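You operate a simulated robot arm through the tools that you are given. There is no shell and no other tool. Be economical: measure what you need, move in short steps, check, and stop when the job is done.

Carry out the task below with a simulated two-armed robot. There is one attempt and no reset: what you move stays moved.

TASK
Put the water bottle on the drying rack. Fetch the coin dish and set it on the top of the packing table. Open the long table drawer, take the gold bangle and leave it inside, then shut the drawer. Open the tall cupboard door, take the teal travel bottle and leave it on the second shelf from the bottom of the tall cupboard and shut the door again. Take the blue lead from the top of the long table and put it on the yellow book. Put the travel mug on the wooden coaster. Open the socks drawer, take the orange socks on the top of the long table and put it away in the inside of the socks drawer and shut the drawer again. Fetch the purple dotted bag from the top of the long table and set it on the shelf under the long table. Fetch the green bottle and stand it on the top of the drawer cabinet. Fetch the brown jar and set it on top of the white cup. The order is free. Set down upright: water bottle, teal travel bottle, travel mug, green bottle.

The check looks at the end state, three seconds after you hand in, the way a careful person would. Anything else that was tipped, shoved, dropped, spilled or broken makes it a failure.

THE ROBOT
Two 7-joint arms with fingered hands on one trunk, on a base that drives. Base frame: it is fixed to the floor where the robot stands at the start and does not move with it; the origin is under the middle of the robot, x ahead of it, y to its left, z up. Units: m, rad, N and s.
The left shoulder is at the start at [0.07, 0.142, 0.914], the right one opposite. With the tool pointing down near the work surface each hand reaches from about 0.1 to 0.34 m from the robot's upright axis, wherever it stands, measured 20 degrees to its own side. Places, roughly: blue lead (10x9x3 cm) [-6.9, -1.5, 0.8]; brown jar [-6.25, -3.5, 0.75]; coin dish (10x10x3 cm) [-4.7, -1.7, 0.8]; dotted bag [-7.25, -2, 0.75]; drawer [-6.7, -1.5, 0.6]; drying rack [-3.1, -0.2, 0.9]; gold bangle (7x8x2 cm) [-5.2, -1, 0.8]; green bottle [-7.5, -2, 0.75]; inside of the socks drawer [-2.5, 0.2, 0.6]; long table drawer [-6.7, -1.5, 0.7]; orange socks (9x7x6 cm) [-7.3, -1.8, 0.8]; second shelf of the tall cupboard [-5.5, -3, 0.5]; shelf under the long table [-6.9, -1.6, 0.3]; socks drawer [-2.5, 0.2, 0.7]; tall cupboard door [-5.6, -2.8, 1]; teal travel bottle [-6.5, -1, 0.75]; top of the drawer cabinet [-6.3, -3.5, 0.8]; top of the packing table [-6.1, -4.1, 0.7]; travel mug (8x8x18 cm) [-6.6, -1.3, 0.9]; white cup (8x8x8 cm) [-6.7, -1.4, 0.8]; wooden coaster (10x10x2 cm) [-6.6, -1.5, 0.8]; yellow book [-7, -1.75, 0.75]. Payload 3.6 kg a hand.
The tool frame of a hand sits at the grasp point between the pads (the TCP): z along the fingers, y along the line on which they close. The tips reach 0.025 m beyond it. Largest opening 0.088 m; the body of the gripper starts 0.029 m behind the TCP. The gripper is a hand of 5 fingers: y runs from the thumb to the fingers, the wrist lies at [-0.013, -0.097, -0.162] in the tool frame, and closing takes about 1.5 s.
Orientation is that of the tool frame in the base frame, as a unit quaternion [w, x, y, z]. With the fingers straight down and the wrist toward the robot, the tool's x, y and z point along [0, 1, 0], [1, 0, 0] and [0, 0, -1] of the base frame.

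THE INTERFACE
- The arms move only by the tool send_rows. It takes "left_rows", "right_rows" or both (then of equal length, played together; a hand with none holds still); each is a list of rows, each a list of 6 numbers: the shift along the base's x, y, z in m, then the turn, a rotation vector about the base's x, y, z in rad. In form: [[tx, ty, tz, wx, wy, wz], ...]. A call has 1 to 20 rows; each row shifts and turns the commanded pose from where the row before left it. "left_grip" and "right_grip" are, for a hand that has rows, the gripper command, from -1 (shut) to 1 (fully open), values between in proportion, set as the call begins (left out, the last holds). Each row takes 0.2 s and may step no farther than 0.05 m and 0.15 rad from the row before; otherwise, or with a gripper value out of range, the whole call is refused. A pose out of reach is approached as far as the arm can. The call stops where the force on the tool passes 40 N (or 10 N more than at its start, if that is more) or the arm is blocked; 0.2 s more then pass. Each finger travels about 0.072 m/s and halts on what it meets, pressing with about 30 N; the grip force reading is that of the motor and also rises with nothing between the fingers. The clock runs only during rows and for 0.2 s after the last one: add rows that do not move to give the fingers time. The reply holds the time, the measured pose of the TCP, the force on the tool along the base axes, the opening and the grip force, in the units named above and with some noise, with the torque about the TCP (base axes, N m) and any sound that the robot's microphone picked up, and new pictures: "show" is both (left out), scene, wrist or none (wrist: the cameras of the hands that moved).
- Cameras (640 x 400 px; columns grow to the right, rows downward): "scene" is now at [0.1141, 0.011, 1.1059]; the picture's right is [0.16, -0.99, 0.00], its down [-0.88, -0.14, -0.46] and it looks along [0.45, 0.07, -0.89] (base axes); focal length 288 px, centre (320, 200). "left" rides on the left gripper at [-0.059, -0.079, -0.105] in its tool frame; the picture's right is [-0.73, -0.32, 0.61], its down [0.62, -0.68, 0.38] and it looks along [0.29, 0.66, 0.70] (tool axes); focal length 234 px, centre (320, 200). "right" rides on the right gripper at [0.059, -0.079, -0.105] in its tool frame; the picture's right is [-0.73, 0.32, -0.61], its down [-0.62, -0.68, 0.38] and it looks along [-0.29, 0.66, 0.70] (tool axes); focal length 234 px, centre (320, 200). There is no depth. A picture from a camera that has moved, and an enlarged one, comes with that camera's place and axes in the base frame and with its lens.
- lift_body(by): slides the trunk up (or, below 0, down) by that many m; the arms and the scene camera ride with it, the base frame stays. It gives what a move gives, with no picture.
- roll_base(legs): drives the robot by 1 to 6 legs, each [ahead, left, turn to the left] in m, m and rad, along the robot's own axes; the way and the turn of a leg run together, so that a leg with both is an arc; at most 1.5 m and 3.142 rad a leg. The arms and the cameras ride along, it lands a little off, and it stops where it bumps. It gives what a move gives, and a new picture of the scene camera.
- set_fingers(index, middle, ring, little, thumb_bend, thumb_turn, hand): sets how far each is bent, from 0 (flat) to 1 (curled in); at 0.3 the hand is open as for a grip, at 0.7 the pads meet at the TCP. One left out holds its place. A second passes; each finger stops where it meets its share of the squeeze, and holds until it gets a number again. A gripper value or a shape takes the hand back. It gives what a move gives, with no picture; readings hold the bend of each and the force on index, middle, ring, little, thumb and palm. thumb_turn goes from beside the hand (0) to across from the fingers (1), as for a grip.
- grasp_type(shape, hand): the hand has 5 fingers and takes this shape, open, in about a second: jaw (thumb against the fingers, like two jaws); tri (thumb and two fingers); tip (a fingertip pinch); poke (one finger out to press); point (the index stretched); flat (the hand flat); cup (the hand cupped); fist (a fist). The gripper value then closes the fingers along that shape, each until it touches; the sizes above hold for jaw. It gives what a move gives, with no picture.
- turn_head(pan, tilt): turns the head with the scene camera to pan (to the left, within 1.501 rad either way) and tilt (down, from -0.506 to 1.204), counted from straight ahead of the robot. It gives what a move gives, and a new picture of the scene camera.
- zoom(camera, box): a new picture of the part [left, top, right, bottom] of that camera's present view, enlarged. No time passes.
- job_done(): hands the job in; it is judged then, once.

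Work in short steps. Places have to be worked out from the pictures, the camera data and where the tool is seen: move nearer, look again, correct. Check each grasp and each placing, and mend what went wrong. You have 588 turns and 360 pictures in all, those below and enlarged ones among them. Open the grippers and draw the arms clear of the work before you hand the job in, unless the task says otherwise; then end with one line.

The tools are called after "Call:" by a JSON object that holds its "method" and its "body". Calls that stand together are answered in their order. send_rows: Moves the arms, as the interface text tells. Its arguments: {"type":"object","properties":{"left_rows":{"type":"array","items":{"type":"array","items":{"type":"number"}}},"left_grip":{"type":"number"},"right_rows":{"type":"array","items":{"type":"array","items":{"type":"number"}}},"right_grip":{"type":"number"},"show":{"type":"string","enum":["both","scene","wrist","none"]}},"required":[]} The other tools are called the same way: lift_body (by) slides the trunk up or down; grasp_type (shape, hand) gives the hand a shape; set_fingers (index, middle, ring, little, thumb_bend, thumb_turn, hand) moves the fingers one by one; roll_base (legs) drives the base; turn_head (pan, tilt) turns the head that bears the scene camera; zoom (camera, box) takes an enlarged picture of a part of a camera's view; job_done () hands the job in.

At the start:

```text
time: 0.0
left_ee_pos: [0.5354, 0.2307, 0.3309]
left_tcp_rot: [0.0, 0.707, 0.707, 0.0]
left_force: [-0.5, 0.8, -0.4]
left_wrist_torque: [0.02, -0.06, 0.0]
left_opening: 0.0879
left_grip_force: 0.0
left_shape: jaw
left_bend: [0.3, 0.3, 0.3, 0.3, 0.3, 0.98]
left_finger forces: [0.0, 0.0, 0.0, 0.0, 0.0, 0.0]
right_ee_pos: [0.4505, -0.2231, 0.2612]
right_tcp_rot: [0.0, 0.707, 0.707, 0.0]
right_force: [-0.2, -0.3, -0.2]
right_wrist_torque: [0.02, -0.02, 0.0]
right_opening: 0.0879
right_grip_force: 0.0
right_shape: jaw
right_bend: [0.3, 0.3, 0.3, 0.3, 0.3, 0.98]
right_finger forces: [0.0, 0.0, 0.1, 0.0, 0.0, 0.0]
trunk travel left (down, up): [-0.45, 0.49]
robot x, y, heading: [0.0002, 0.0005, 0.002]
head pan, tilt: [0.164, 1.094]
```

scene: 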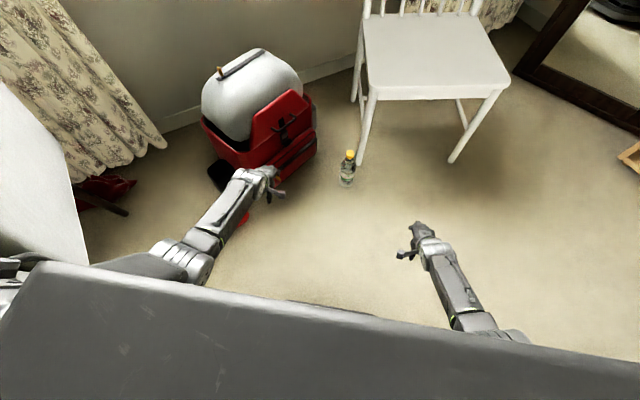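
right: 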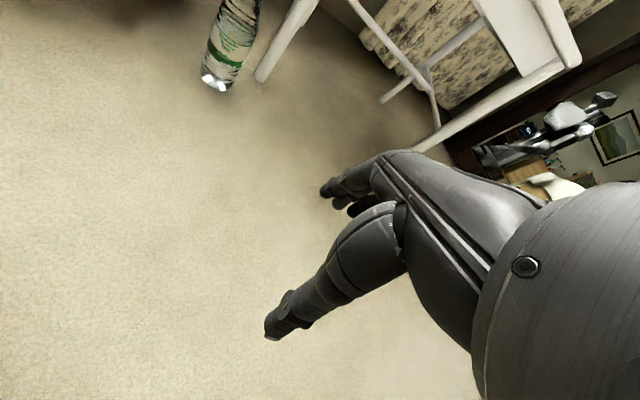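
left: 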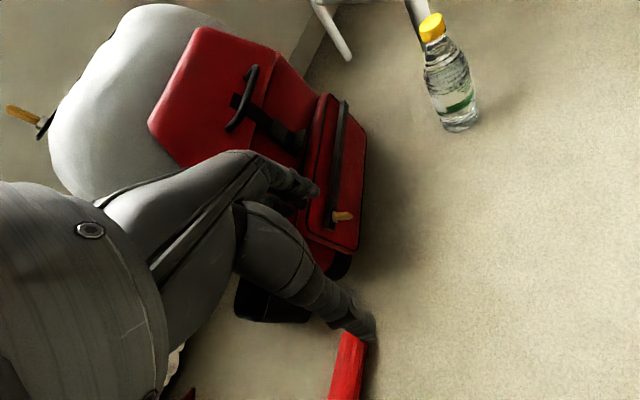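

The water bottle stands on the floor near (0.76, -0.02). I first tuck the left arm back and up, so that it clears the red suitcase.

Call:
{"method": "send_rows", "body": {"left_rows": [[-0.03, 0, 0.04, 0, 0, 0], [-0.03, 0, 0.04, 0, 0, 0], [-0.03, 0, 0.04, 0, 0, 0], [-0.03, 0, 0.04, 0, 0, 0], [-0.03, 0, 0.04, 0, 0, 0], [-0.03, 0, 0.04, 0, 0, 0], [-0.03, 0, 0.04, 0, 0, 0]], "show": "none"}}

Call:
{"method": "zoom", "body": {"camera": "scene", "box": [260, 100, 420, 200]}}

```text
time: 1.6
left_ee_pos: [0.3451, 0.2302, 0.5919]
left_tcp_rot: [-0.001, 0.707, 0.707, -0.001]
left_force: [-0.3, 0.0, -0.2]
left_wrist_torque: [-0.01, 0.01, -0.01]
left_opening: 0.0881
left_grip_force: 0.1
left_shape: jaw
left_bend: [0.3, 0.3, 0.3, 0.3, 0.3, 0.98]
left_finger forces: [0.1, 0.1, 0.0, 0.1, 0.1, 0.0]
left hand out of reach, approached as far as the arm can: row 7
right_ee_pos: [0.4507, -0.2238, 0.2598]
right_tcp_rot: [0.0, 0.707, 0.707, 0.0]
right_force: [0.0, 0.0, 0.2]
right_wrist_torque: [0.01, 0.0, 0.0]
right_opening: 0.0877
right_grip_force: 0.0
right_shape: jaw
right_bend: [0.3, 0.3, 0.3, 0.3, 0.3, 0.98]
right_finger forces: [0.0, 0.0, 0.0, 0.0, 0.1, 0.1]
trunk travel left (down, up): [-0.45, 0.49]
robot x, y, heading: [0.001, 0.001, 0.001]
head pan, tilt: [0.164, 1.094]
```

```text
4.00 times, centred on (340, 150) of scene
camera zoom: at [0.1144, 0.0112, 1.1058], right [0.16, -0.99, 0.0], down [-0.88, -0.15, -0.46], along [0.45, 0.07, -0.89], focal length 1151 px, centre (240, 400)
```

zoom: 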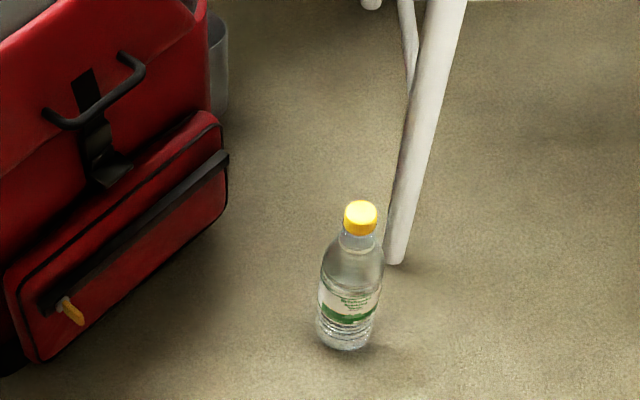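

Bottle about (0.78, 0.0), roughly 0.21 tall, with the chair just beyond. I drive ahead and left so it comes in front of the right hand.

Call:
{"method": "roll_base", "body": {"legs": [[0.25, 0.12, 0]]}}

```text
time: 3.1
left_ee_pos: [0.4983, 0.3063, 0.5921]
left_tcp_rot: [0.002, 0.702, 0.712, -0.004]
left_force: [0.4, -0.1, 0.1]
left_wrist_torque: [-0.02, 0.0, -0.02]
left_opening: 0.088
left_grip_force: 0.0
left_shape: jaw
left_bend: [0.3, 0.3, 0.3, 0.3, 0.3, 0.98]
left_finger forces: [0.0, 0.0, 0.0, 0.0, 0.1, 0.0]
right_ee_pos: [0.6128, -0.1417, 0.2608]
right_tcp_rot: [-0.001, 0.703, 0.711, 0.002]
right_force: [-0.3, -0.1, 0.1]
right_wrist_torque: [-0.01, -0.01, 0.01]
right_opening: 0.0878
right_grip_force: 0.0
right_shape: jaw
right_bend: [0.3, 0.3, 0.3, 0.3, 0.3, 0.98]
right_finger forces: [0.0, 0.0, 0.0, 0.0, 0.1, 0.0]
trunk travel left (down, up): [-0.45, 0.49]
robot x, y, heading: [0.1588, 0.075, 0.013]
head pan, tilt: [0.164, 1.094]
stopped in leg 1: the robot was blocked; the commanded pose is now the measured one
camera scene: at [0.2716, 0.0846, 1.1061], right [0.18, -0.98, 0.0], down [-0.87, -0.15, -0.46], along [0.45, 0.08, -0.89], focal length 288 px, centre (320, 200)
```

scene: 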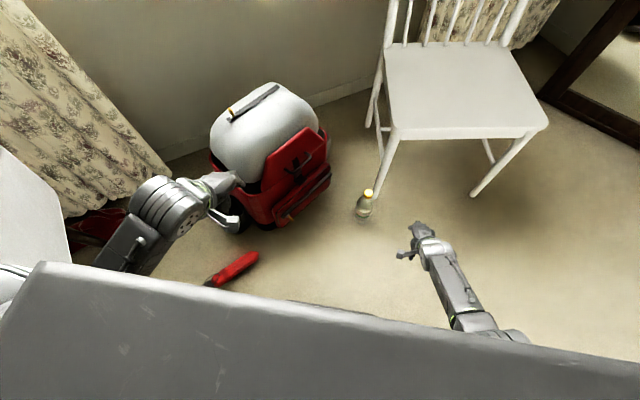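

The base was blocked by something. I look to the left and down to find it.

Call:
{"method": "turn_head", "body": {"pan": 0.9, "tilt": 1.1}}

Call:
{"method": "turn_head", "body": {"pan": 0.9, "tilt": 0.5}}

```text
time: 4.2
left_ee_pos: [0.4985, 0.3071, 0.592]
left_tcp_rot: [0.0, 0.703, 0.711, -0.002]
left_force: [-0.3, 0.0, 0.7]
left_wrist_torque: [0.0, -0.03, 0.02]
left_opening: 0.0877
left_grip_force: 0.1
left_shape: jaw
left_bend: [0.3, 0.3, 0.3, 0.3, 0.3, 0.98]
left_finger forces: [0.1, 0.1, 0.1, 0.0, 0.1, 0.1]
right_ee_pos: [0.6123, -0.1422, 0.2599]
right_tcp_rot: [-0.001, 0.703, 0.712, 0.003]
right_force: [-1.0, 0.4, -0.2]
right_wrist_torque: [0.03, 0.0, -0.01]
right_opening: 0.0878
right_grip_force: 0.0
right_shape: jaw
right_bend: [0.3, 0.3, 0.3, 0.3, 0.3, 0.98]
right_finger forces: [0.0, 0.0, 0.0, 0.0, 0.1, 0.0]
trunk travel left (down, up): [-0.45, 0.49]
robot x, y, heading: [0.1602, 0.0777, 0.014]
head pan, tilt: [0.901, 1.1]
camera scene: at [0.248, 0.123, 1.106], right [0.79, -0.61, 0.0], down [-0.55, -0.7, -0.46], along [0.28, 0.36, -0.89], focal length 288 px, centre (320, 200)
```

scene: 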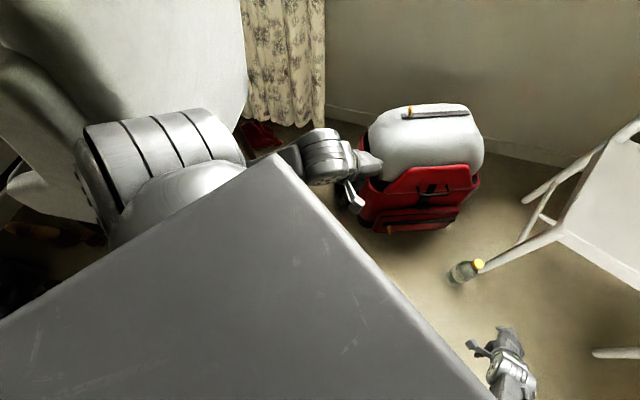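

```text
time: 5.2
left_ee_pos: [0.4988, 0.3078, 0.592]
left_tcp_rot: [0.0, 0.703, 0.711, -0.002]
left_force: [0.1, 0.0, -0.1]
left_wrist_torque: [0.01, 0.02, 0.04]
left_opening: 0.0876
left_grip_force: 0.0
left_shape: jaw
left_bend: [0.3, 0.3, 0.3, 0.3, 0.3, 0.98]
left_finger forces: [0.0, 0.1, 0.0, 0.0, 0.0, 0.0]
right_ee_pos: [0.613, -0.1412, 0.2612]
right_tcp_rot: [-0.002, 0.703, 0.711, 0.002]
right_force: [-0.1, -0.3, 0.4]
right_wrist_torque: [0.0, 0.02, -0.04]
right_opening: 0.0876
right_grip_force: 0.0
right_shape: jaw
right_bend: [0.3, 0.3, 0.3, 0.3, 0.3, 0.98]
right_finger forces: [0.1, 0.0, 0.1, 0.0, 0.1, 0.1]
trunk travel left (down, up): [-0.45, 0.49]
robot x, y, heading: [0.158, 0.0794, 0.012]
head pan, tilt: [0.901, 0.499]
camera scene: at [0.265, 0.1447, 1.1538], right [0.79, -0.61, 0.0], down [-0.29, -0.37, -0.88], along [0.54, 0.7, -0.47], focal length 288 px, centre (320, 200)
```

scene: 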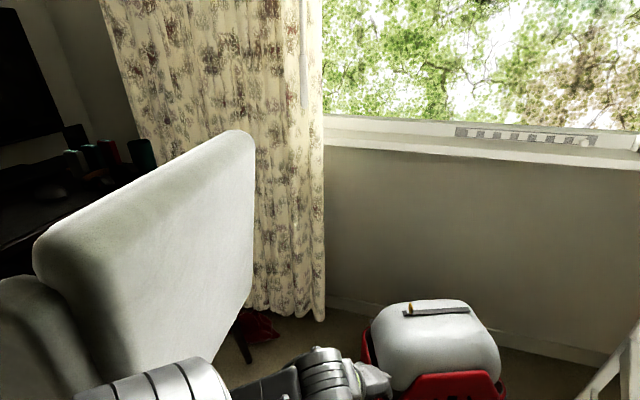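

The left elbow most likely met the office chair on the left. I move right away from it, tuck the right arm and will use the left hand for the bottle.

Call:
{"method": "roll_base", "body": {"legs": [[0, -0.2, 0]]}}

Call:
{"method": "send_rows", "body": {"right_rows": [[-0.03, 0, 0.04, 0, 0, 0], [-0.03, 0, 0.04, 0, 0, 0], [-0.02, 0, 0.05, 0, 0, 0], [-0.02, 0, 0.05, 0, 0, 0], [-0.02, 0, 0.05, 0, 0, 0], [0, 0, 0.05, 0, 0, 0], [0, 0, 0.05, 0, 0, 0]], "show": "none"}}

Call:
{"method": "turn_head", "body": {"pan": 0.2, "tilt": 0.9}}

```text
time: 6.8
left_ee_pos: [0.5012, 0.1064, 0.5907]
left_tcp_rot: [0.001, 0.702, 0.712, -0.004]
left_force: [-0.4, -1.6, -0.4]
left_wrist_torque: [0.01, 0.04, -0.02]
left_opening: 0.0876
left_grip_force: 0.0
left_shape: jaw
left_bend: [0.3, 0.3, 0.3, 0.3, 0.3, 0.98]
left_finger forces: [0.0, 0.0, 0.0, 0.0, 0.0, 0.0]
right_ee_pos: [0.6153, -0.3436, 0.2611]
right_tcp_rot: [-0.001, 0.702, 0.712, 0.001]
right_force: [-0.3, 0.5, 0.4]
right_wrist_torque: [-0.02, -0.01, -0.02]
right_opening: 0.088
right_grip_force: 0.1
right_shape: jaw
right_bend: [0.3, 0.3, 0.3, 0.3, 0.3, 0.98]
right_finger forces: [0.1, 0.0, 0.0, 0.0, 0.1, 0.0]
trunk travel left (down, up): [-0.45, 0.49]
robot x, y, heading: [0.164, -0.129, 0.013]
head pan, tilt: [0.901, 0.499]
camera scene: at [0.2689, -0.0543, 1.1534], right [0.79, -0.61, 0.0], down [-0.29, -0.38, -0.88], along [0.54, 0.7, -0.48], focal length 288 px, centre (320, 200)
```

scene: 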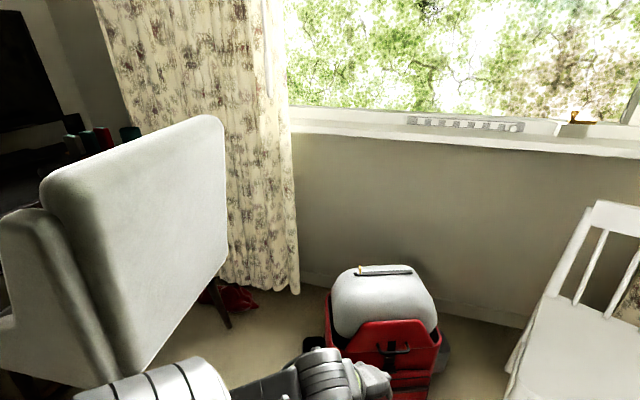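

```text
refused: row 3 steps farther than a row can; nothing moved
```

```text
time: 7.9
left_ee_pos: [0.5016, 0.1063, 0.5912]
left_tcp_rot: [0.001, 0.702, 0.712, -0.005]
left_force: [0.0, -0.1, 0.7]
left_wrist_torque: [0.04, -0.02, 0.02]
left_opening: 0.0878
left_grip_force: 0.0
left_shape: jaw
left_bend: [0.3, 0.3, 0.3, 0.3, 0.3, 0.98]
left_finger forces: [0.0, 0.0, 0.1, 0.0, 0.0, 0.1]
right_ee_pos: [0.6144, -0.3425, 0.2611]
right_tcp_rot: [0.0, 0.702, 0.712, 0.001]
right_force: [-0.2, 1.3, 0.0]
right_wrist_torque: [-0.01, 0.01, 0.01]
right_opening: 0.088
right_grip_force: 0.1
right_shape: jaw
right_bend: [0.3, 0.3, 0.3, 0.3, 0.3, 0.98]
right_finger forces: [0.1, 0.0, 0.0, 0.0, 0.1, 0.0]
trunk travel left (down, up): [-0.45, 0.49]
robot x, y, heading: [0.1611, -0.1261, 0.015]
head pan, tilt: [0.201, 0.901]
camera scene: at [0.2872, -0.1093, 1.1195], right [0.21, -0.98, 0.0], down [-0.77, -0.17, -0.62], along [0.61, 0.13, -0.78], focal length 288 px, centre (320, 200)
```

scene: 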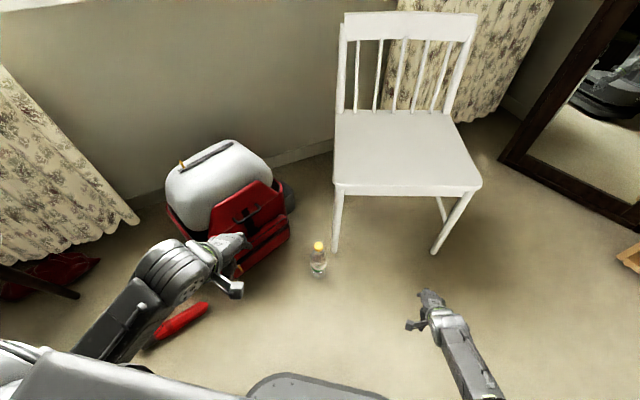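

Bottle is clear. I tuck the right arm, then drive ahead.

Call:
{"method": "send_rows", "body": {"right_rows": [[-0.03, 0, 0.04, 0, 0, 0], [-0.03, 0, 0.04, 0, 0, 0], [-0.02, 0, 0.045, 0, 0, 0], [-0.02, 0, 0.045, 0, 0, 0], [-0.02, 0, 0.045, 0, 0, 0], [0, 0, 0.045, 0, 0, 0], [0, 0, 0.045, 0, 0, 0]], "show": "none"}}

Call:
{"method": "roll_base", "body": {"legs": [[0.18, 0, 0]]}}

```text
time: 9.5
left_ee_pos: [0.5014, 0.1069, 0.5908]
left_tcp_rot: [0.002, 0.701, 0.713, -0.005]
left_force: [0.4, 0.2, 0.1]
left_wrist_torque: [-0.01, -0.05, -0.01]
left_opening: 0.0879
left_grip_force: 0.1
left_shape: jaw
left_bend: [0.3, 0.3, 0.3, 0.3, 0.3, 0.98]
left_finger forces: [0.0, 0.0, 0.0, 0.0, 0.0, 0.0]
right_ee_pos: [0.4937, -0.341, 0.5632]
right_tcp_rot: [0.0, 0.702, 0.712, 0.0]
right_force: [-0.1, -0.6, 0.0]
right_wrist_torque: [0.0, 0.04, -0.05]
right_opening: 0.0877
right_grip_force: 0.1
right_shape: jaw
right_bend: [0.3, 0.3, 0.3, 0.3, 0.3, 0.98]
right_finger forces: [0.1, 0.1, 0.0, 0.0, 0.0, 0.0]
trunk travel left (down, up): [-0.45, 0.49]
robot x, y, heading: [0.1602, -0.1305, 0.015]
head pan, tilt: [0.201, 0.901]
```

```text
time: 11.0
left_ee_pos: [0.6858, 0.1085, 0.5902]
left_tcp_rot: [0.001, 0.702, 0.713, -0.004]
left_force: [-0.3, 0.3, 1.0]
left_wrist_torque: [0.01, 0.03, -0.02]
left_opening: 0.0878
left_grip_force: 0.2
left_shape: jaw
left_bend: [0.3, 0.3, 0.3, 0.3, 0.3, 0.98]
left_finger forces: [0.0, 0.0, 0.1, 0.1, 0.0, 0.0]
right_ee_pos: [0.6782, -0.34, 0.565]
right_tcp_rot: [0.0, 0.702, 0.712, 0.0]
right_force: [0.4, -0.2, -0.6]
right_wrist_torque: [-0.01, 0.01, 0.0]
right_opening: 0.0878
right_grip_force: 0.1
right_shape: jaw
right_bend: [0.3, 0.3, 0.3, 0.3, 0.3, 0.98]
right_finger forces: [0.1, 0.1, 0.0, 0.0, 0.0, 0.0]
trunk travel left (down, up): [-0.45, 0.49]
robot x, y, heading: [0.3455, -0.1237, 0.018]
head pan, tilt: [0.201, 0.901]
camera scene: at [0.4715, -0.1069, 1.1193], right [0.21, -0.98, 0.0], down [-0.77, -0.17, -0.62], along [0.61, 0.13, -0.78], focal length 288 px, centre (320, 200)
```

scene: 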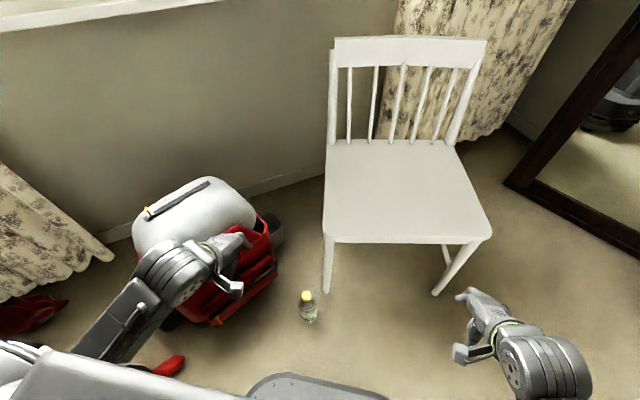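

Cap appears at about (0.795, 0.003, 0.21). I bring the left hand above it, then lower the trunk.

Call:
{"method": "send_rows", "body": {"left_rows": [[0.02, -0.035, 0, 0, 0, 0], [0.02, -0.035, 0, 0, 0, 0], [0.03, -0.03, 0, 0, 0, 0], [0.03, 0, 0, 0, 0, 0]], "show": "none"}}

Call:
{"method": "lift_body", "body": {"by": -0.25}}

Call:
{"method": "send_rows", "body": {"left_rows": [[0, 0, -0.02, 0, 0, 0]], "show": "both"}}

```text
time: 12.0
left_ee_pos: [0.7871, 0.011, 0.5895]
left_tcp_rot: [0.001, 0.701, 0.713, -0.005]
left_force: [0.0, -0.8, -0.6]
left_wrist_torque: [0.0, 0.03, -0.02]
left_opening: 0.0879
left_grip_force: 0.0
left_shape: jaw
left_bend: [0.3, 0.3, 0.3, 0.3, 0.3, 0.98]
left_finger forces: [0.0, 0.1, 0.0, 0.1, 0.0, 0.0]
right_ee_pos: [0.6777, -0.3396, 0.5639]
right_tcp_rot: [0.0, 0.703, 0.712, 0.0]
right_force: [0.5, 0.5, -0.2]
right_wrist_torque: [-0.03, -0.01, -0.01]
right_opening: 0.0877
right_grip_force: 0.0
right_shape: jaw
right_bend: [0.3, 0.3, 0.3, 0.3, 0.3, 0.98]
right_finger forces: [0.0, 0.0, 0.0, 0.1, 0.0, 0.1]
trunk travel left (down, up): [-0.45, 0.49]
robot x, y, heading: [0.348, -0.1262, 0.013]
head pan, tilt: [0.201, 0.901]
```

```text
time: 14.6
left_ee_pos: [0.785, 0.01, 0.342]
left_tcp_rot: [0.001, 0.701, 0.713, -0.004]
left_force: [-0.4, -0.1, 0.4]
left_wrist_torque: [0.0, 0.01, 0.02]
left_opening: 0.088
left_grip_force: 0.0
left_shape: jaw
left_bend: [0.3, 0.3, 0.3, 0.3, 0.3, 0.98]
left_finger forces: [0.0, 0.1, 0.0, 0.0, 0.0, 0.0]
right_ee_pos: [0.6787, -0.3409, 0.3145]
right_tcp_rot: [0.0, 0.702, 0.712, 0.0]
right_force: [-0.4, 0.6, 0.1]
right_wrist_torque: [-0.02, -0.05, -0.01]
right_opening: 0.0879
right_grip_force: 0.2
right_shape: jaw
right_bend: [0.3, 0.3, 0.3, 0.3, 0.3, 0.98]
right_finger forces: [0.1, 0.0, 0.1, 0.1, 0.0, 0.0]
trunk travel left (down, up): [-0.2, 0.74]
robot x, y, heading: [0.3469, -0.1239, 0.015]
head pan, tilt: [0.201, 0.901]
```

```text
time: 15.0
left_ee_pos: [0.7851, 0.0089, 0.3213]
left_tcp_rot: [0.001, 0.701, 0.713, -0.003]
left_force: [0.3, 0.1, 0.0]
left_wrist_torque: [0.0, 0.0, 0.01]
left_opening: 0.088
left_grip_force: 0.1
left_shape: jaw
left_bend: [0.3, 0.3, 0.3, 0.3, 0.3, 0.98]
left_finger forces: [0.0, 0.0, 0.0, 0.0, 0.0, 0.0]
right_ee_pos: [0.6773, -0.3407, 0.3135]
right_tcp_rot: [0.0, 0.702, 0.712, 0.0]
right_force: [0.2, 0.3, -0.6]
right_wrist_torque: [0.0, -0.03, -0.01]
right_opening: 0.0878
right_grip_force: 0.1
right_shape: jaw
right_bend: [0.3, 0.3, 0.3, 0.3, 0.3, 0.98]
right_finger forces: [0.0, 0.0, 0.0, 0.1, 0.0, 0.0]
trunk travel left (down, up): [-0.2, 0.74]
robot x, y, heading: [0.3472, -0.1241, 0.01]
head pan, tilt: [0.201, 0.901]
camera scene: at [0.4707, -0.1069, 0.8695], right [0.21, -0.98, 0.0], down [-0.77, -0.17, -0.62], along [0.61, 0.13, -0.78], focal length 288 px, centre (320, 200)
camera left: at [0.709, -0.0495, 0.4253], right [-0.31, -0.74, -0.6], down [-0.69, 0.61, -0.38], along [0.65, 0.3, -0.7], focal length 234 px, centre (320, 200)
```

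scene: 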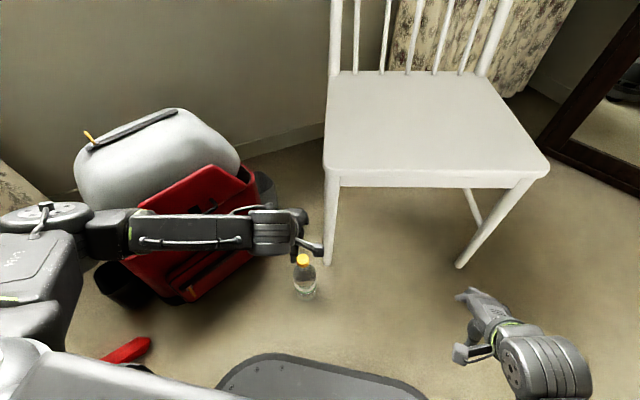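
left: 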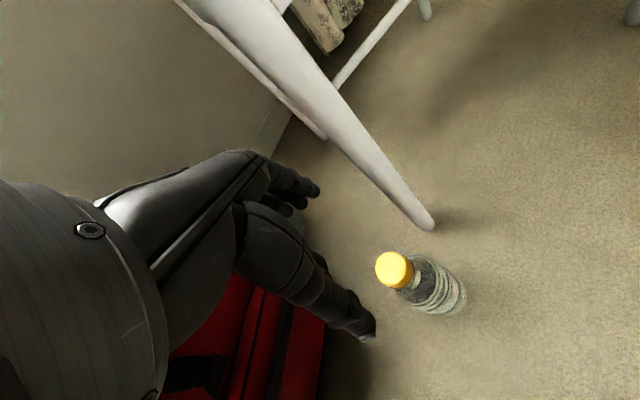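

Cap measured at about (0.788, 0.004). I correct and descend halfway, watching the forearm over the suitcase.

Call:
{"method": "send_rows", "body": {"left_rows": [[0.003, -0.004, -0.03, 0, 0, 0], [0, 0, -0.03, 0, 0, 0]], "show": "both"}}

```text
time: 15.6
left_ee_pos: [0.7902, 0.0056, 0.2608]
left_tcp_rot: [0.001, 0.701, 0.713, -0.004]
left_force: [-0.5, -0.4, 1.4]
left_wrist_torque: [-0.01, 0.0, 0.03]
left_opening: 0.0882
left_grip_force: 0.1
left_shape: jaw
left_bend: [0.3, 0.3, 0.3, 0.3, 0.3, 0.98]
left_finger forces: [0.0, 0.0, 0.0, 0.0, 0.1, 0.0]
right_ee_pos: [0.6781, -0.34, 0.3135]
right_tcp_rot: [0.0, 0.702, 0.712, 0.0]
right_force: [0.6, -0.2, -0.2]
right_wrist_torque: [0.05, 0.0, 0.0]
right_opening: 0.0878
right_grip_force: 0.1
right_shape: jaw
right_bend: [0.3, 0.3, 0.3, 0.3, 0.3, 0.98]
right_finger forces: [0.0, 0.0, 0.1, 0.1, 0.0, 0.0]
trunk travel left (down, up): [-0.2, 0.74]
robot x, y, heading: [0.3454, -0.1248, 0.014]
head pan, tilt: [0.201, 0.901]
camera scene: at [0.4707, -0.1069, 0.8695], right [0.21, -0.98, 0.0], down [-0.77, -0.17, -0.62], along [0.61, 0.13, -0.78], focal length 288 px, centre (320, 200)
camera left: at [0.7144, -0.0538, 0.3651], right [-0.31, -0.74, -0.6], down [-0.69, 0.61, -0.38], along [0.65, 0.29, -0.7], focal length 234 px, centre (320, 200)
```

scene: 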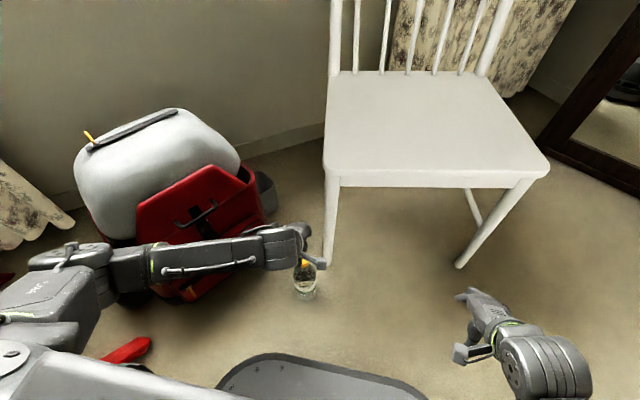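
left: 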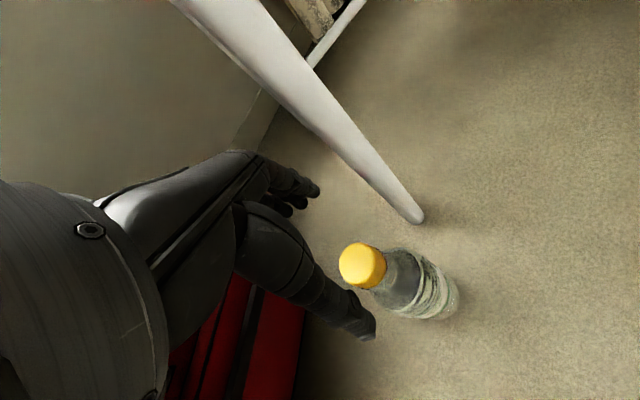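

Still aligned. I descend to grip the cap and neck, then close.

Call:
{"method": "send_rows", "body": {"left_rows": [[-0.002, -0.002, -0.03, 0, 0, 0], [0, 0, -0.03, 0, 0, 0], [0, 0, -0.01, 0, 0, 0]], "show": "none"}}

Call:
{"method": "send_rows", "body": {"left_rows": [[0, 0, 0, 0, 0, 0], [0, 0, 0, 0, 0, 0], [0, 0, 0, 0, 0, 0], [0, 0, 0, 0, 0, 0], [0, 0, 0, 0, 0, 0], [0, 0, 0, 0, 0, 0], [0, 0, 0, 0, 0, 0], [0, 0, 0, 0, 0, 0]], "left_grip": -1, "show": "both"}}

```text
time: 16.4
left_ee_pos: [0.7878, 0.0035, 0.1882]
left_tcp_rot: [0.0, 0.702, 0.713, -0.004]
left_force: [1.1, -0.5, 0.3]
left_wrist_torque: [0.01, 0.01, 0.01]
left_opening: 0.088
left_grip_force: 0.1
left_shape: jaw
left_bend: [0.3, 0.3, 0.3, 0.3, 0.3, 0.98]
left_finger forces: [0.1, 0.1, 0.0, 0.1, 0.0, 0.1]
right_ee_pos: [0.6771, -0.34, 0.3142]
right_tcp_rot: [0.0, 0.702, 0.712, 0.0]
right_force: [-1.1, 0.0, 0.6]
right_wrist_torque: [0.01, -0.02, 0.01]
right_opening: 0.0878
right_grip_force: 0.1
right_shape: jaw
right_bend: [0.3, 0.3, 0.3, 0.3, 0.3, 0.98]
right_finger forces: [0.0, 0.1, 0.0, 0.0, 0.1, 0.1]
trunk travel left (down, up): [-0.2, 0.74]
robot x, y, heading: [0.3457, -0.1231, 0.011]
head pan, tilt: [0.201, 0.901]
```

```text
time: 18.2
left_ee_pos: [0.7878, 0.0036, 0.1897]
left_tcp_rot: [0.001, 0.702, 0.712, -0.003]
left_force: [-1.4, -0.8, 7.0]
left_wrist_torque: [0.03, -0.02, 0.0]
left_opening: 0.0308
left_grip_force: 30.0
left_shape: jaw
left_bend: [0.74, 0.54, 0.62, 0.59, 0.73, 1.0]
left_finger forces: [14.9, 9.8, 0.0, 0.0, 25.9, 0.0]
right_ee_pos: [0.6787, -0.3391, 0.3142]
right_tcp_rot: [-0.001, 0.702, 0.712, 0.0]
right_force: [-0.1, 0.6, -0.6]
right_wrist_torque: [-0.03, -0.01, -0.03]
right_opening: 0.0879
right_grip_force: 0.1
right_shape: jaw
right_bend: [0.3, 0.3, 0.3, 0.3, 0.3, 0.98]
right_finger forces: [0.0, 0.1, 0.0, 0.0, 0.1, 0.0]
trunk travel left (down, up): [-0.2, 0.74]
robot x, y, heading: [0.3468, -0.1296, 0.017]
head pan, tilt: [0.201, 0.901]
camera scene: at [0.4701, -0.1071, 0.8696], right [0.21, -0.98, 0.0], down [-0.77, -0.17, -0.62], along [0.61, 0.13, -0.78], focal length 288 px, centre (320, 200)
camera left: at [0.7106, -0.0557, 0.2951], right [-0.31, -0.74, -0.6], down [-0.69, 0.61, -0.39], along [0.65, 0.29, -0.7], focal length 234 px, centre (320, 200)
```

scene: 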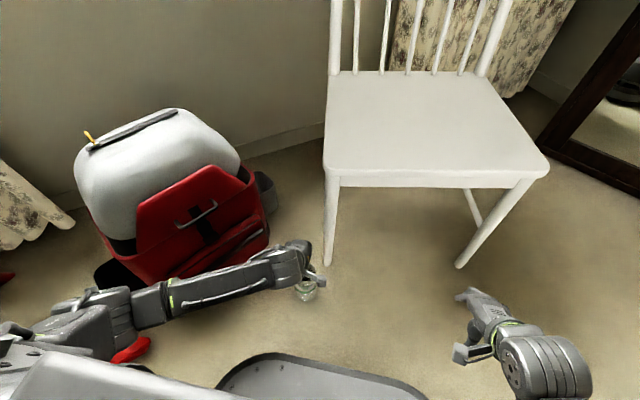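
left: 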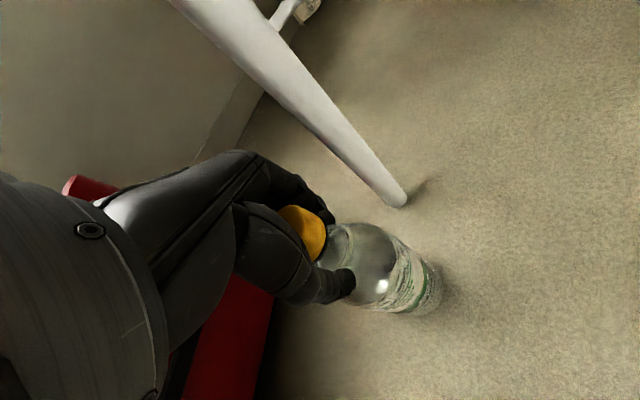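

Cap gripped at 0.031. I lift, then raise the trunk back up and look over the room before driving.

Call:
{"method": "send_rows", "body": {"left_rows": [[-0.01, 0, 0.04, 0, 0, 0], [-0.03, 0, 0.03, 0, 0, 0], [-0.03, 0, 0.03, 0, 0, 0], [-0.03, 0, 0.03, 0, 0, 0]], "show": "scene"}}

Call:
{"method": "lift_body", "body": {"by": 0.25}}

Call:
{"method": "roll_base", "body": {"legs": [[-0.5, 0, 0]]}}

```text
time: 19.2
left_ee_pos: [0.6853, 0.0024, 0.3197]
left_tcp_rot: [-0.001, 0.701, 0.713, -0.004]
left_force: [-0.9, 0.8, -5.4]
left_wrist_torque: [0.08, -0.04, -0.02]
left_opening: 0.0288
left_grip_force: 30.4
left_shape: jaw
left_bend: [0.73, 0.54, 0.62, 0.59, 0.73, 1.0]
left_finger forces: [12.9, 10.1, 0.0, 0.0, 21.9, 0.0]
right_ee_pos: [0.6796, -0.3396, 0.3121]
right_tcp_rot: [0.0, 0.702, 0.712, 0.0]
right_force: [-0.4, 0.5, 0.1]
right_wrist_torque: [0.0, 0.0, -0.01]
right_opening: 0.0877
right_grip_force: 0.1
right_shape: jaw
right_bend: [0.3, 0.3, 0.3, 0.3, 0.3, 0.98]
right_finger forces: [0.0, 0.0, 0.0, 0.0, 0.0, 0.0]
trunk travel left (down, up): [-0.2, 0.74]
robot x, y, heading: [0.3449, -0.1228, 0.014]
head pan, tilt: [0.201, 0.901]
camera scene: at [0.471, -0.1066, 0.8694], right [0.21, -0.98, 0.0], down [-0.77, -0.17, -0.62], along [0.61, 0.13, -0.78], focal length 288 px, centre (320, 200)
```

scene: 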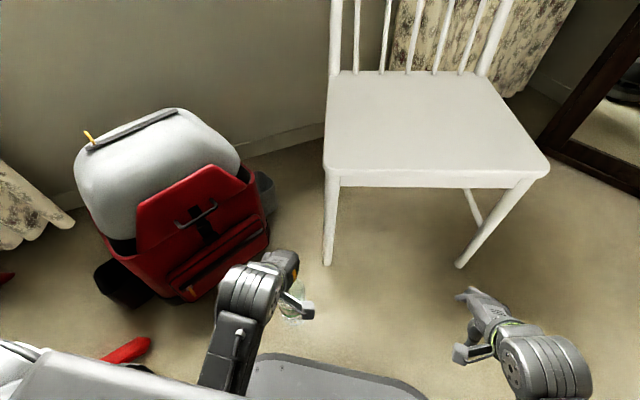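

```text
time: 21.8
left_ee_pos: [0.686, 0.0024, 0.569]
left_tcp_rot: [0.0, 0.702, 0.712, -0.004]
left_force: [0.1, -1.1, -5.4]
left_wrist_torque: [-0.04, -0.03, 0.0]
left_opening: 0.0289
left_grip_force: 29.7
left_shape: jaw
left_bend: [0.73, 0.54, 0.62, 0.59, 0.73, 1.0]
left_finger forces: [13.8, 9.1, 0.0, 0.0, 21.6, 0.0]
right_ee_pos: [0.6787, -0.3406, 0.5642]
right_tcp_rot: [0.0, 0.702, 0.712, 0.001]
right_force: [-0.5, 0.1, 0.1]
right_wrist_torque: [-0.02, 0.0, 0.0]
right_opening: 0.0876
right_grip_force: 0.1
right_shape: jaw
right_bend: [0.3, 0.3, 0.3, 0.3, 0.3, 0.98]
right_finger forces: [0.1, 0.0, 0.1, 0.0, 0.0, 0.0]
trunk travel left (down, up): [-0.45, 0.49]
robot x, y, heading: [0.3511, -0.1213, 0.014]
head pan, tilt: [0.201, 0.901]
```

```text
time: 24.2
left_ee_pos: [0.2722, 0.0048, 0.5662]
left_tcp_rot: [-0.002, 0.693, 0.721, -0.009]
left_force: [0.6, 0.1, -5.0]
left_wrist_torque: [0.03, -0.02, 0.0]
left_opening: 0.0287
left_grip_force: 29.5
left_shape: jaw
left_bend: [0.73, 0.54, 0.62, 0.59, 0.73, 1.0]
left_finger forces: [13.1, 10.1, 0.0, 0.1, 21.2, 0.1]
right_ee_pos: [0.28, -0.3369, 0.5682]
right_tcp_rot: [0.008, 0.692, 0.722, 0.003]
right_force: [-0.3, -0.2, -0.6]
right_wrist_torque: [0.0, 0.03, 0.02]
right_opening: 0.0879
right_grip_force: 0.0
right_shape: jaw
right_bend: [0.3, 0.3, 0.3, 0.3, 0.3, 0.98]
right_finger forces: [0.1, 0.1, 0.0, 0.1, 0.0, 0.0]
trunk travel left (down, up): [-0.45, 0.49]
robot x, y, heading: [-0.0707, -0.1322, 0.032]
head pan, tilt: [0.201, 0.901]
stopped in leg 1: the robot was blocked; the commanded pose is now the measured one
camera scene: at [0.0631, -0.106, 1.1189], right [0.24, -0.97, 0.0], down [-0.77, -0.19, -0.62], along [0.6, 0.14, -0.79], focal length 288 px, centre (320, 200)
```

scene: 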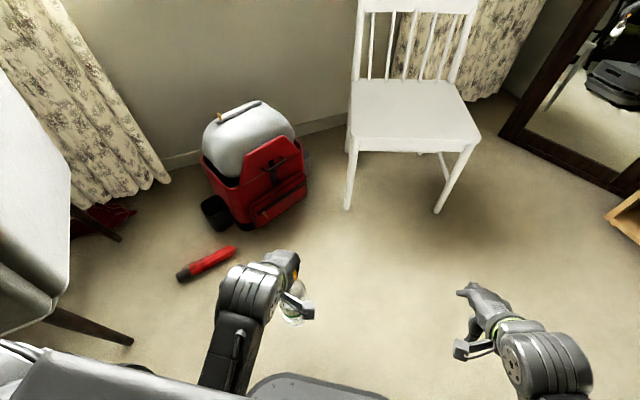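

Blocked behind as well. I survey the room with the head to plan the route.

Call:
{"method": "turn_head", "body": {"pan": -1.5, "tilt": 0.45}}

Call:
{"method": "turn_head", "body": {"pan": 1.5, "tilt": 0.45}}

```text
time: 25.9
left_ee_pos: [0.2743, 0.0042, 0.5661]
left_tcp_rot: [-0.001, 0.695, 0.719, -0.01]
left_force: [1.3, 1.4, -4.8]
left_wrist_torque: [0.0, -0.02, 0.01]
left_opening: 0.0285
left_grip_force: 30.2
left_shape: jaw
left_bend: [0.73, 0.54, 0.62, 0.59, 0.73, 1.0]
left_finger forces: [14.1, 8.8, 0.0, 0.0, 21.2, 0.1]
right_ee_pos: [0.2791, -0.3372, 0.5669]
right_tcp_rot: [0.005, 0.694, 0.72, 0.002]
right_force: [-0.6, -0.9, -0.2]
right_wrist_torque: [0.01, -0.01, 0.01]
right_opening: 0.0879
right_grip_force: 0.0
right_shape: jaw
right_bend: [0.3, 0.3, 0.3, 0.3, 0.3, 0.98]
right_finger forces: [0.0, 0.1, 0.1, 0.0, 0.0, 0.0]
trunk travel left (down, up): [-0.45, 0.49]
robot x, y, heading: [-0.0698, -0.1291, 0.034]
head pan, tilt: [-1.499, 0.45]
camera scene: at [0.0028, -0.2159, 1.1575], right [-0.99, -0.11, 0.01], down [-0.06, 0.43, -0.9], along [0.09, -0.9, -0.43], focal length 288 px, centre (320, 200)
```

scene: 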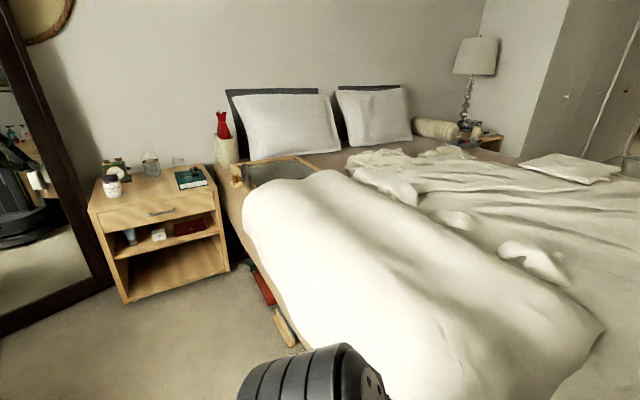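

```text
time: 28.6
left_ee_pos: [0.2729, 0.004, 0.5656]
left_tcp_rot: [-0.003, 0.695, 0.719, -0.009]
left_force: [0.0, 0.8, -5.9]
left_wrist_torque: [-0.01, -0.03, -0.01]
left_opening: 0.0283
left_grip_force: 30.1
left_shape: jaw
left_bend: [0.73, 0.54, 0.62, 0.59, 0.73, 1.0]
left_finger forces: [14.0, 8.9, 0.0, 0.0, 21.3, 0.0]
right_ee_pos: [0.2807, -0.3376, 0.5668]
right_tcp_rot: [0.005, 0.694, 0.72, 0.002]
right_force: [0.3, 0.0, -0.3]
right_wrist_torque: [0.02, 0.0, -0.02]
right_opening: 0.0879
right_grip_force: 0.1
right_shape: jaw
right_bend: [0.3, 0.3, 0.3, 0.3, 0.3, 0.98]
right_finger forces: [0.0, 0.0, 0.0, 0.0, 0.0, 0.0]
trunk travel left (down, up): [-0.45, 0.49]
robot x, y, heading: [-0.0714, -0.1319, 0.03]
head pan, tilt: [1.499, 0.45]
camera scene: at [-0.0034, -0.0329, 1.1567], right [1.0, -0.04, -0.01], down [-0.03, -0.44, -0.9], along [0.03, 0.9, -0.44], focal length 288 px, centre (320, 200)
```

scene: 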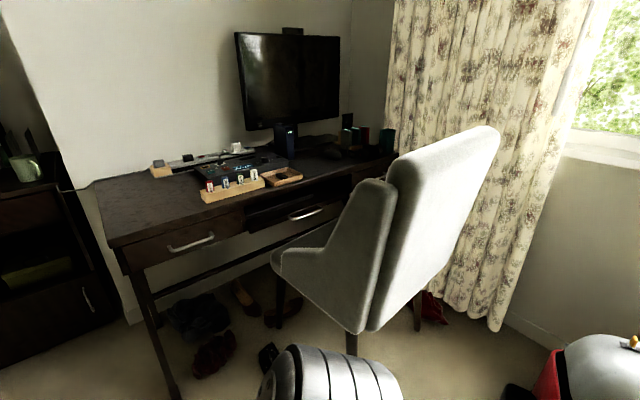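

The bed lies on the right-rear and the desk and chair on the left; the way is toward -x between them. I raise the trunk, move ahead a little and turn left on the spot by steps.

Call:
{"method": "lift_body", "body": {"by": 0.2}}

Call:
{"method": "roll_base", "body": {"legs": [[0.15, -0.03, 0], [0, 0, 1.5]]}}

```text
time: 30.7
left_ee_pos: [0.2691, 0.0013, 0.7688]
left_tcp_rot: [0.0, 0.695, 0.719, -0.005]
left_force: [0.1, -0.5, -5.9]
left_wrist_torque: [0.04, -0.03, 0.01]
left_opening: 0.0285
left_grip_force: 30.0
left_shape: jaw
left_bend: [0.73, 0.54, 0.62, 0.59, 0.73, 1.0]
left_finger forces: [13.9, 8.8, 0.0, 0.1, 21.3, 0.1]
right_ee_pos: [0.2744, -0.3401, 0.7691]
right_tcp_rot: [0.008, 0.693, 0.72, 0.007]
right_force: [0.1, -0.1, 0.3]
right_wrist_torque: [0.01, 0.02, 0.01]
right_opening: 0.088
right_grip_force: 0.1
right_shape: jaw
right_bend: [0.3, 0.3, 0.3, 0.3, 0.3, 0.98]
right_finger forces: [0.1, 0.1, 0.0, 0.1, 0.0, 0.0]
trunk travel left (down, up): [-0.65, 0.29]
robot x, y, heading: [-0.0688, -0.1318, 0.033]
head pan, tilt: [1.499, 0.45]
```

```text
time: 35.9
left_ee_pos: [-0.0437, 0.1831, 0.7698]
left_tcp_rot: [0.003, -0.008, 1.0, -0.003]
left_force: [0.4, 0.0, -5.1]
left_wrist_torque: [0.04, 0.0, 0.02]
left_opening: 0.0282
left_grip_force: 29.7
left_shape: jaw
left_bend: [0.73, 0.54, 0.62, 0.59, 0.73, 1.0]
left_finger forces: [13.9, 8.9, 0.0, 0.0, 21.1, 0.1]
right_ee_pos: [0.2964, 0.1828, 0.7693]
right_tcp_rot: [0.001, -0.011, 1.0, 0.01]
right_force: [0.0, 0.3, 0.4]
right_wrist_torque: [-0.03, 0.0, 0.01]
right_opening: 0.0879
right_grip_force: 0.1
right_shape: jaw
right_bend: [0.3, 0.3, 0.3, 0.3, 0.3, 0.98]
right_finger forces: [0.1, 0.0, 0.0, 0.1, 0.0, 0.0]
trunk travel left (down, up): [-0.65, 0.29]
robot x, y, heading: [0.0844, -0.1558, 1.588]
head pan, tilt: [1.499, 0.45]
camera scene: at [-0.0097, -0.1004, 1.3577], right [0.05, 1.0, 0.0], down [0.43, -0.02, -0.9], along [-0.9, 0.05, -0.44], focal length 288 px, centre (320, 200)
```

scene: 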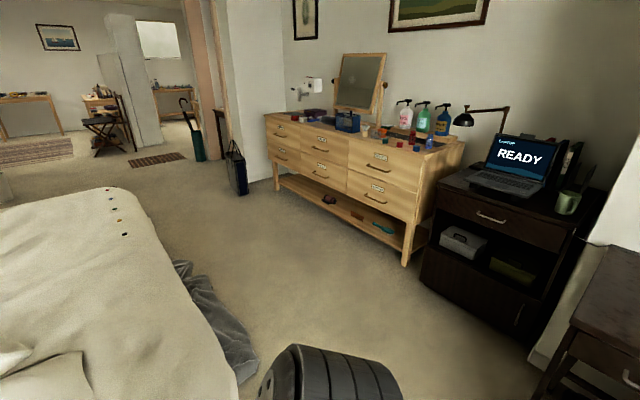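

Good view of the dresser. I zoom on it to find the drying rack and labels.

Call:
{"method": "zoom", "body": {"camera": "scene", "box": [260, 50, 480, 187]}}

Call:
{"method": "zoom", "body": {"camera": "scene", "box": [260, 140, 480, 277]}}

Call:
{"method": "zoom", "body": {"camera": "scene", "box": [0, 10, 260, 172]}}

```text
2.91 times, centred on (370, 118) of scene
camera zoom: at [-0.0097, -0.1004, 1.3577], right [0.05, 1.0, 0.0], down [0.43, -0.02, -0.9], along [-0.9, 0.05, -0.44], focal length 837 px, centre (174, 437)
```

zoom: 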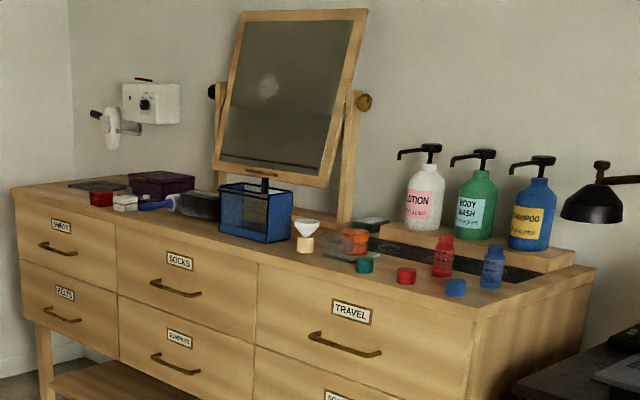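

```text
2.91 times, centred on (370, 208) of scene
camera zoom: at [-0.0097, -0.1004, 1.3577], right [0.05, 1.0, 0.0], down [0.43, -0.02, -0.9], along [-0.9, 0.05, -0.44], focal length 837 px, centre (174, 175)
```

zoom: 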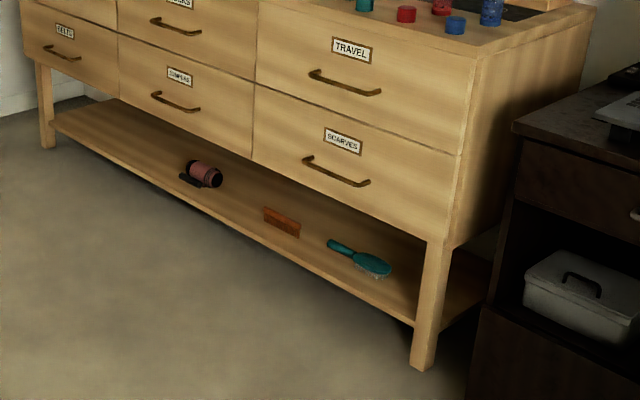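

```text
2.46 times, centred on (130, 91) of scene
camera zoom: at [-0.0097, -0.1004, 1.3577], right [0.05, 1.0, 0.0], down [0.43, -0.02, -0.9], along [-0.9, 0.05, -0.44], focal length 708 px, centre (788, 468)
```

zoom: 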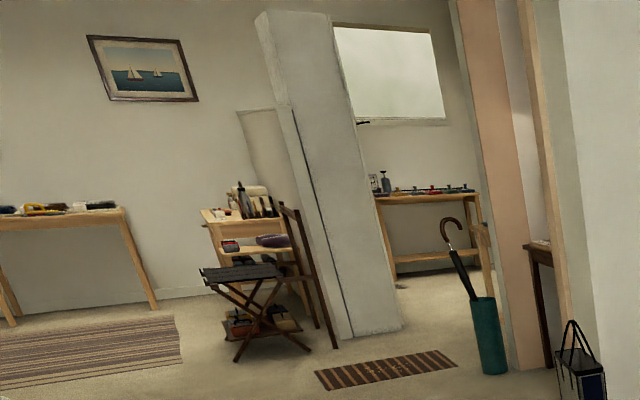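

Drying rack is the dark flat rack at the dresser's left end, near (-3.1, -0.2, 0.85); SOCKS is the top middle drawer. I drive down the aisle between bed and dresser.

Call:
{"method": "roll_base", "body": {"legs": [[0, 0, 1.25], [1.03, 0, 0], [0, 0, 0.83], [0.7, 0, 0]]}}

```text
time: 41.4
left_ee_pos: [-0.5905, -0.0036, 0.768]
left_tcp_rot: [0.006, -0.555, 0.832, -0.001]
left_force: [-0.8, 0.0, -4.6]
left_wrist_torque: [-0.03, 0.08, -0.02]
left_opening: 0.0275
left_grip_force: 29.8
left_shape: jaw
left_bend: [0.73, 0.54, 0.62, 0.59, 0.73, 1.0]
left_finger forces: [12.9, 10.1, 0.0, 0.1, 20.3, 0.0]
right_ee_pos: [-0.4545, 0.3097, 0.7695]
right_tcp_rot: [-0.004, -0.556, 0.831, 0.008]
right_force: [-0.2, -0.6, 0.4]
right_wrist_torque: [0.02, -0.03, 0.04]
right_opening: 0.0882
right_grip_force: 0.1
right_shape: jaw
right_bend: [0.3, 0.3, 0.3, 0.3, 0.3, 0.98]
right_finger forces: [0.0, 0.0, 0.0, 0.1, 0.0, 0.0]
trunk travel left (down, up): [-0.65, 0.29]
robot x, y, heading: [-0.2299, -0.0213, 2.747]
head pan, tilt: [1.499, 0.45]
stopped in leg 2: the robot was blocked; the commanded pose is now the measured one
camera scene: at [-0.3158, -0.0858, 1.3576], right [-0.89, 0.45, 0.0], down [0.2, 0.39, -0.9], along [-0.4, -0.8, -0.44], focal length 288 px, centre (320, 200)
```

scene: 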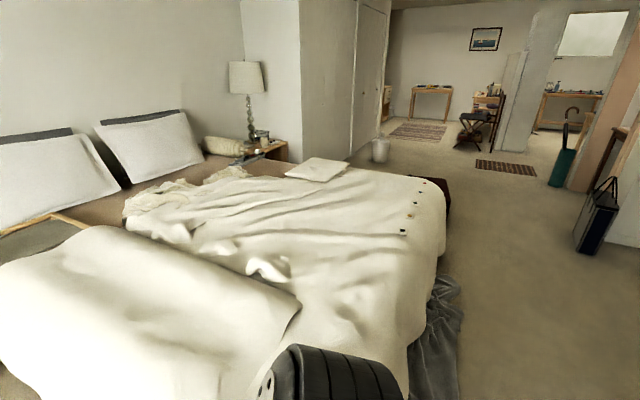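

Blocked again around (-0.5, 0). I look straight ahead and down for a low obstacle.

Call:
{"method": "turn_head", "body": {"pan": 0, "tilt": 0.95}}

Call:
{"method": "turn_head", "body": {"pan": 0.8, "tilt": 1.0}}

```text
time: 43.0
left_ee_pos: [-0.5915, -0.0015, 0.7687]
left_tcp_rot: [0.006, -0.555, 0.832, -0.002]
left_force: [0.1, 0.0, -5.0]
left_wrist_torque: [-0.01, 0.02, -0.02]
left_opening: 0.0276
left_grip_force: 30.1
left_shape: jaw
left_bend: [0.73, 0.54, 0.62, 0.59, 0.73, 1.0]
left_finger forces: [13.6, 9.0, 0.0, 0.0, 20.8, 0.0]
right_ee_pos: [-0.4538, 0.3121, 0.7696]
right_tcp_rot: [-0.005, -0.556, 0.831, 0.008]
right_force: [-0.4, -0.4, -0.9]
right_wrist_torque: [0.01, -0.01, 0.0]
right_opening: 0.0879
right_grip_force: 0.1
right_shape: jaw
right_bend: [0.3, 0.3, 0.3, 0.3, 0.3, 0.98]
right_finger forces: [0.0, 0.1, 0.0, 0.0, 0.0, 0.0]
trunk travel left (down, up): [-0.65, 0.29]
robot x, y, heading: [-0.2325, -0.0243, 2.75]
head pan, tilt: [0.0, 0.949]
camera scene: at [-0.342, 0.0274, 1.3158], right [0.39, 0.92, 0.0], down [0.75, -0.31, -0.58], along [-0.54, 0.22, -0.81], focal length 288 px, centre (320, 200)
```

scene: 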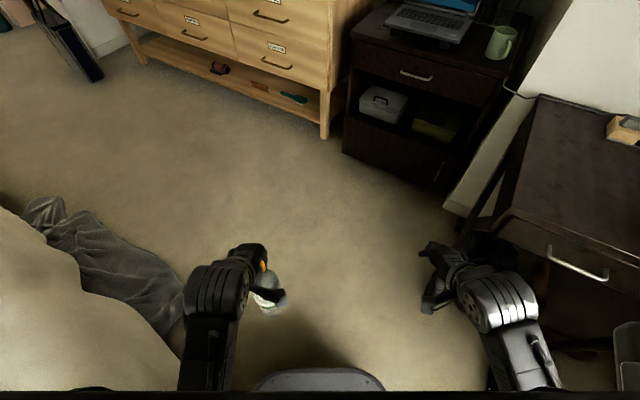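

```text
time: 44.1
left_ee_pos: [-0.5919, -0.0019, 0.7694]
left_tcp_rot: [0.005, -0.555, 0.832, -0.002]
left_force: [-0.8, -0.3, -5.8]
left_wrist_torque: [-0.01, 0.04, -0.02]
left_opening: 0.0276
left_grip_force: 29.7
left_shape: jaw
left_bend: [0.73, 0.54, 0.62, 0.59, 0.73, 1.0]
left_finger forces: [13.8, 8.9, 0.1, 0.0, 20.7, 0.0]
right_ee_pos: [-0.4538, 0.3113, 0.7688]
right_tcp_rot: [-0.005, -0.555, 0.832, 0.008]
right_force: [1.0, 0.5, -0.5]
right_wrist_torque: [-0.02, -0.01, 0.01]
right_opening: 0.0879
right_grip_force: 0.1
right_shape: jaw
right_bend: [0.3, 0.3, 0.3, 0.3, 0.3, 0.98]
right_finger forces: [0.1, 0.1, 0.1, 0.0, 0.1, 0.0]
trunk travel left (down, up): [-0.65, 0.29]
robot x, y, heading: [-0.2267, -0.0213, 2.746]
head pan, tilt: [0.799, 1.0]
camera scene: at [-0.3389, -0.028, 1.3122], right [-0.39, 0.92, 0.0], down [0.77, 0.33, -0.54], along [-0.5, -0.21, -0.84], focal length 288 px, centre (320, 200)
```

scene: 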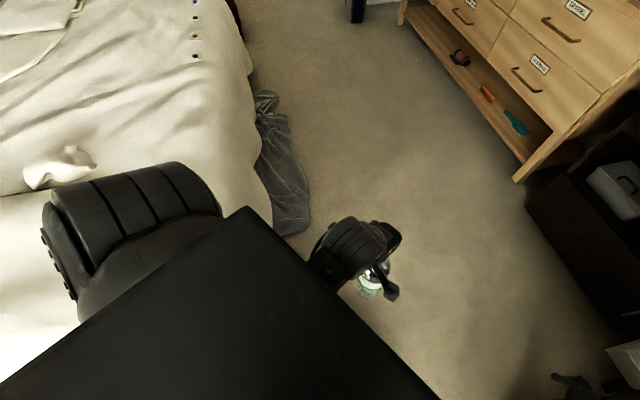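

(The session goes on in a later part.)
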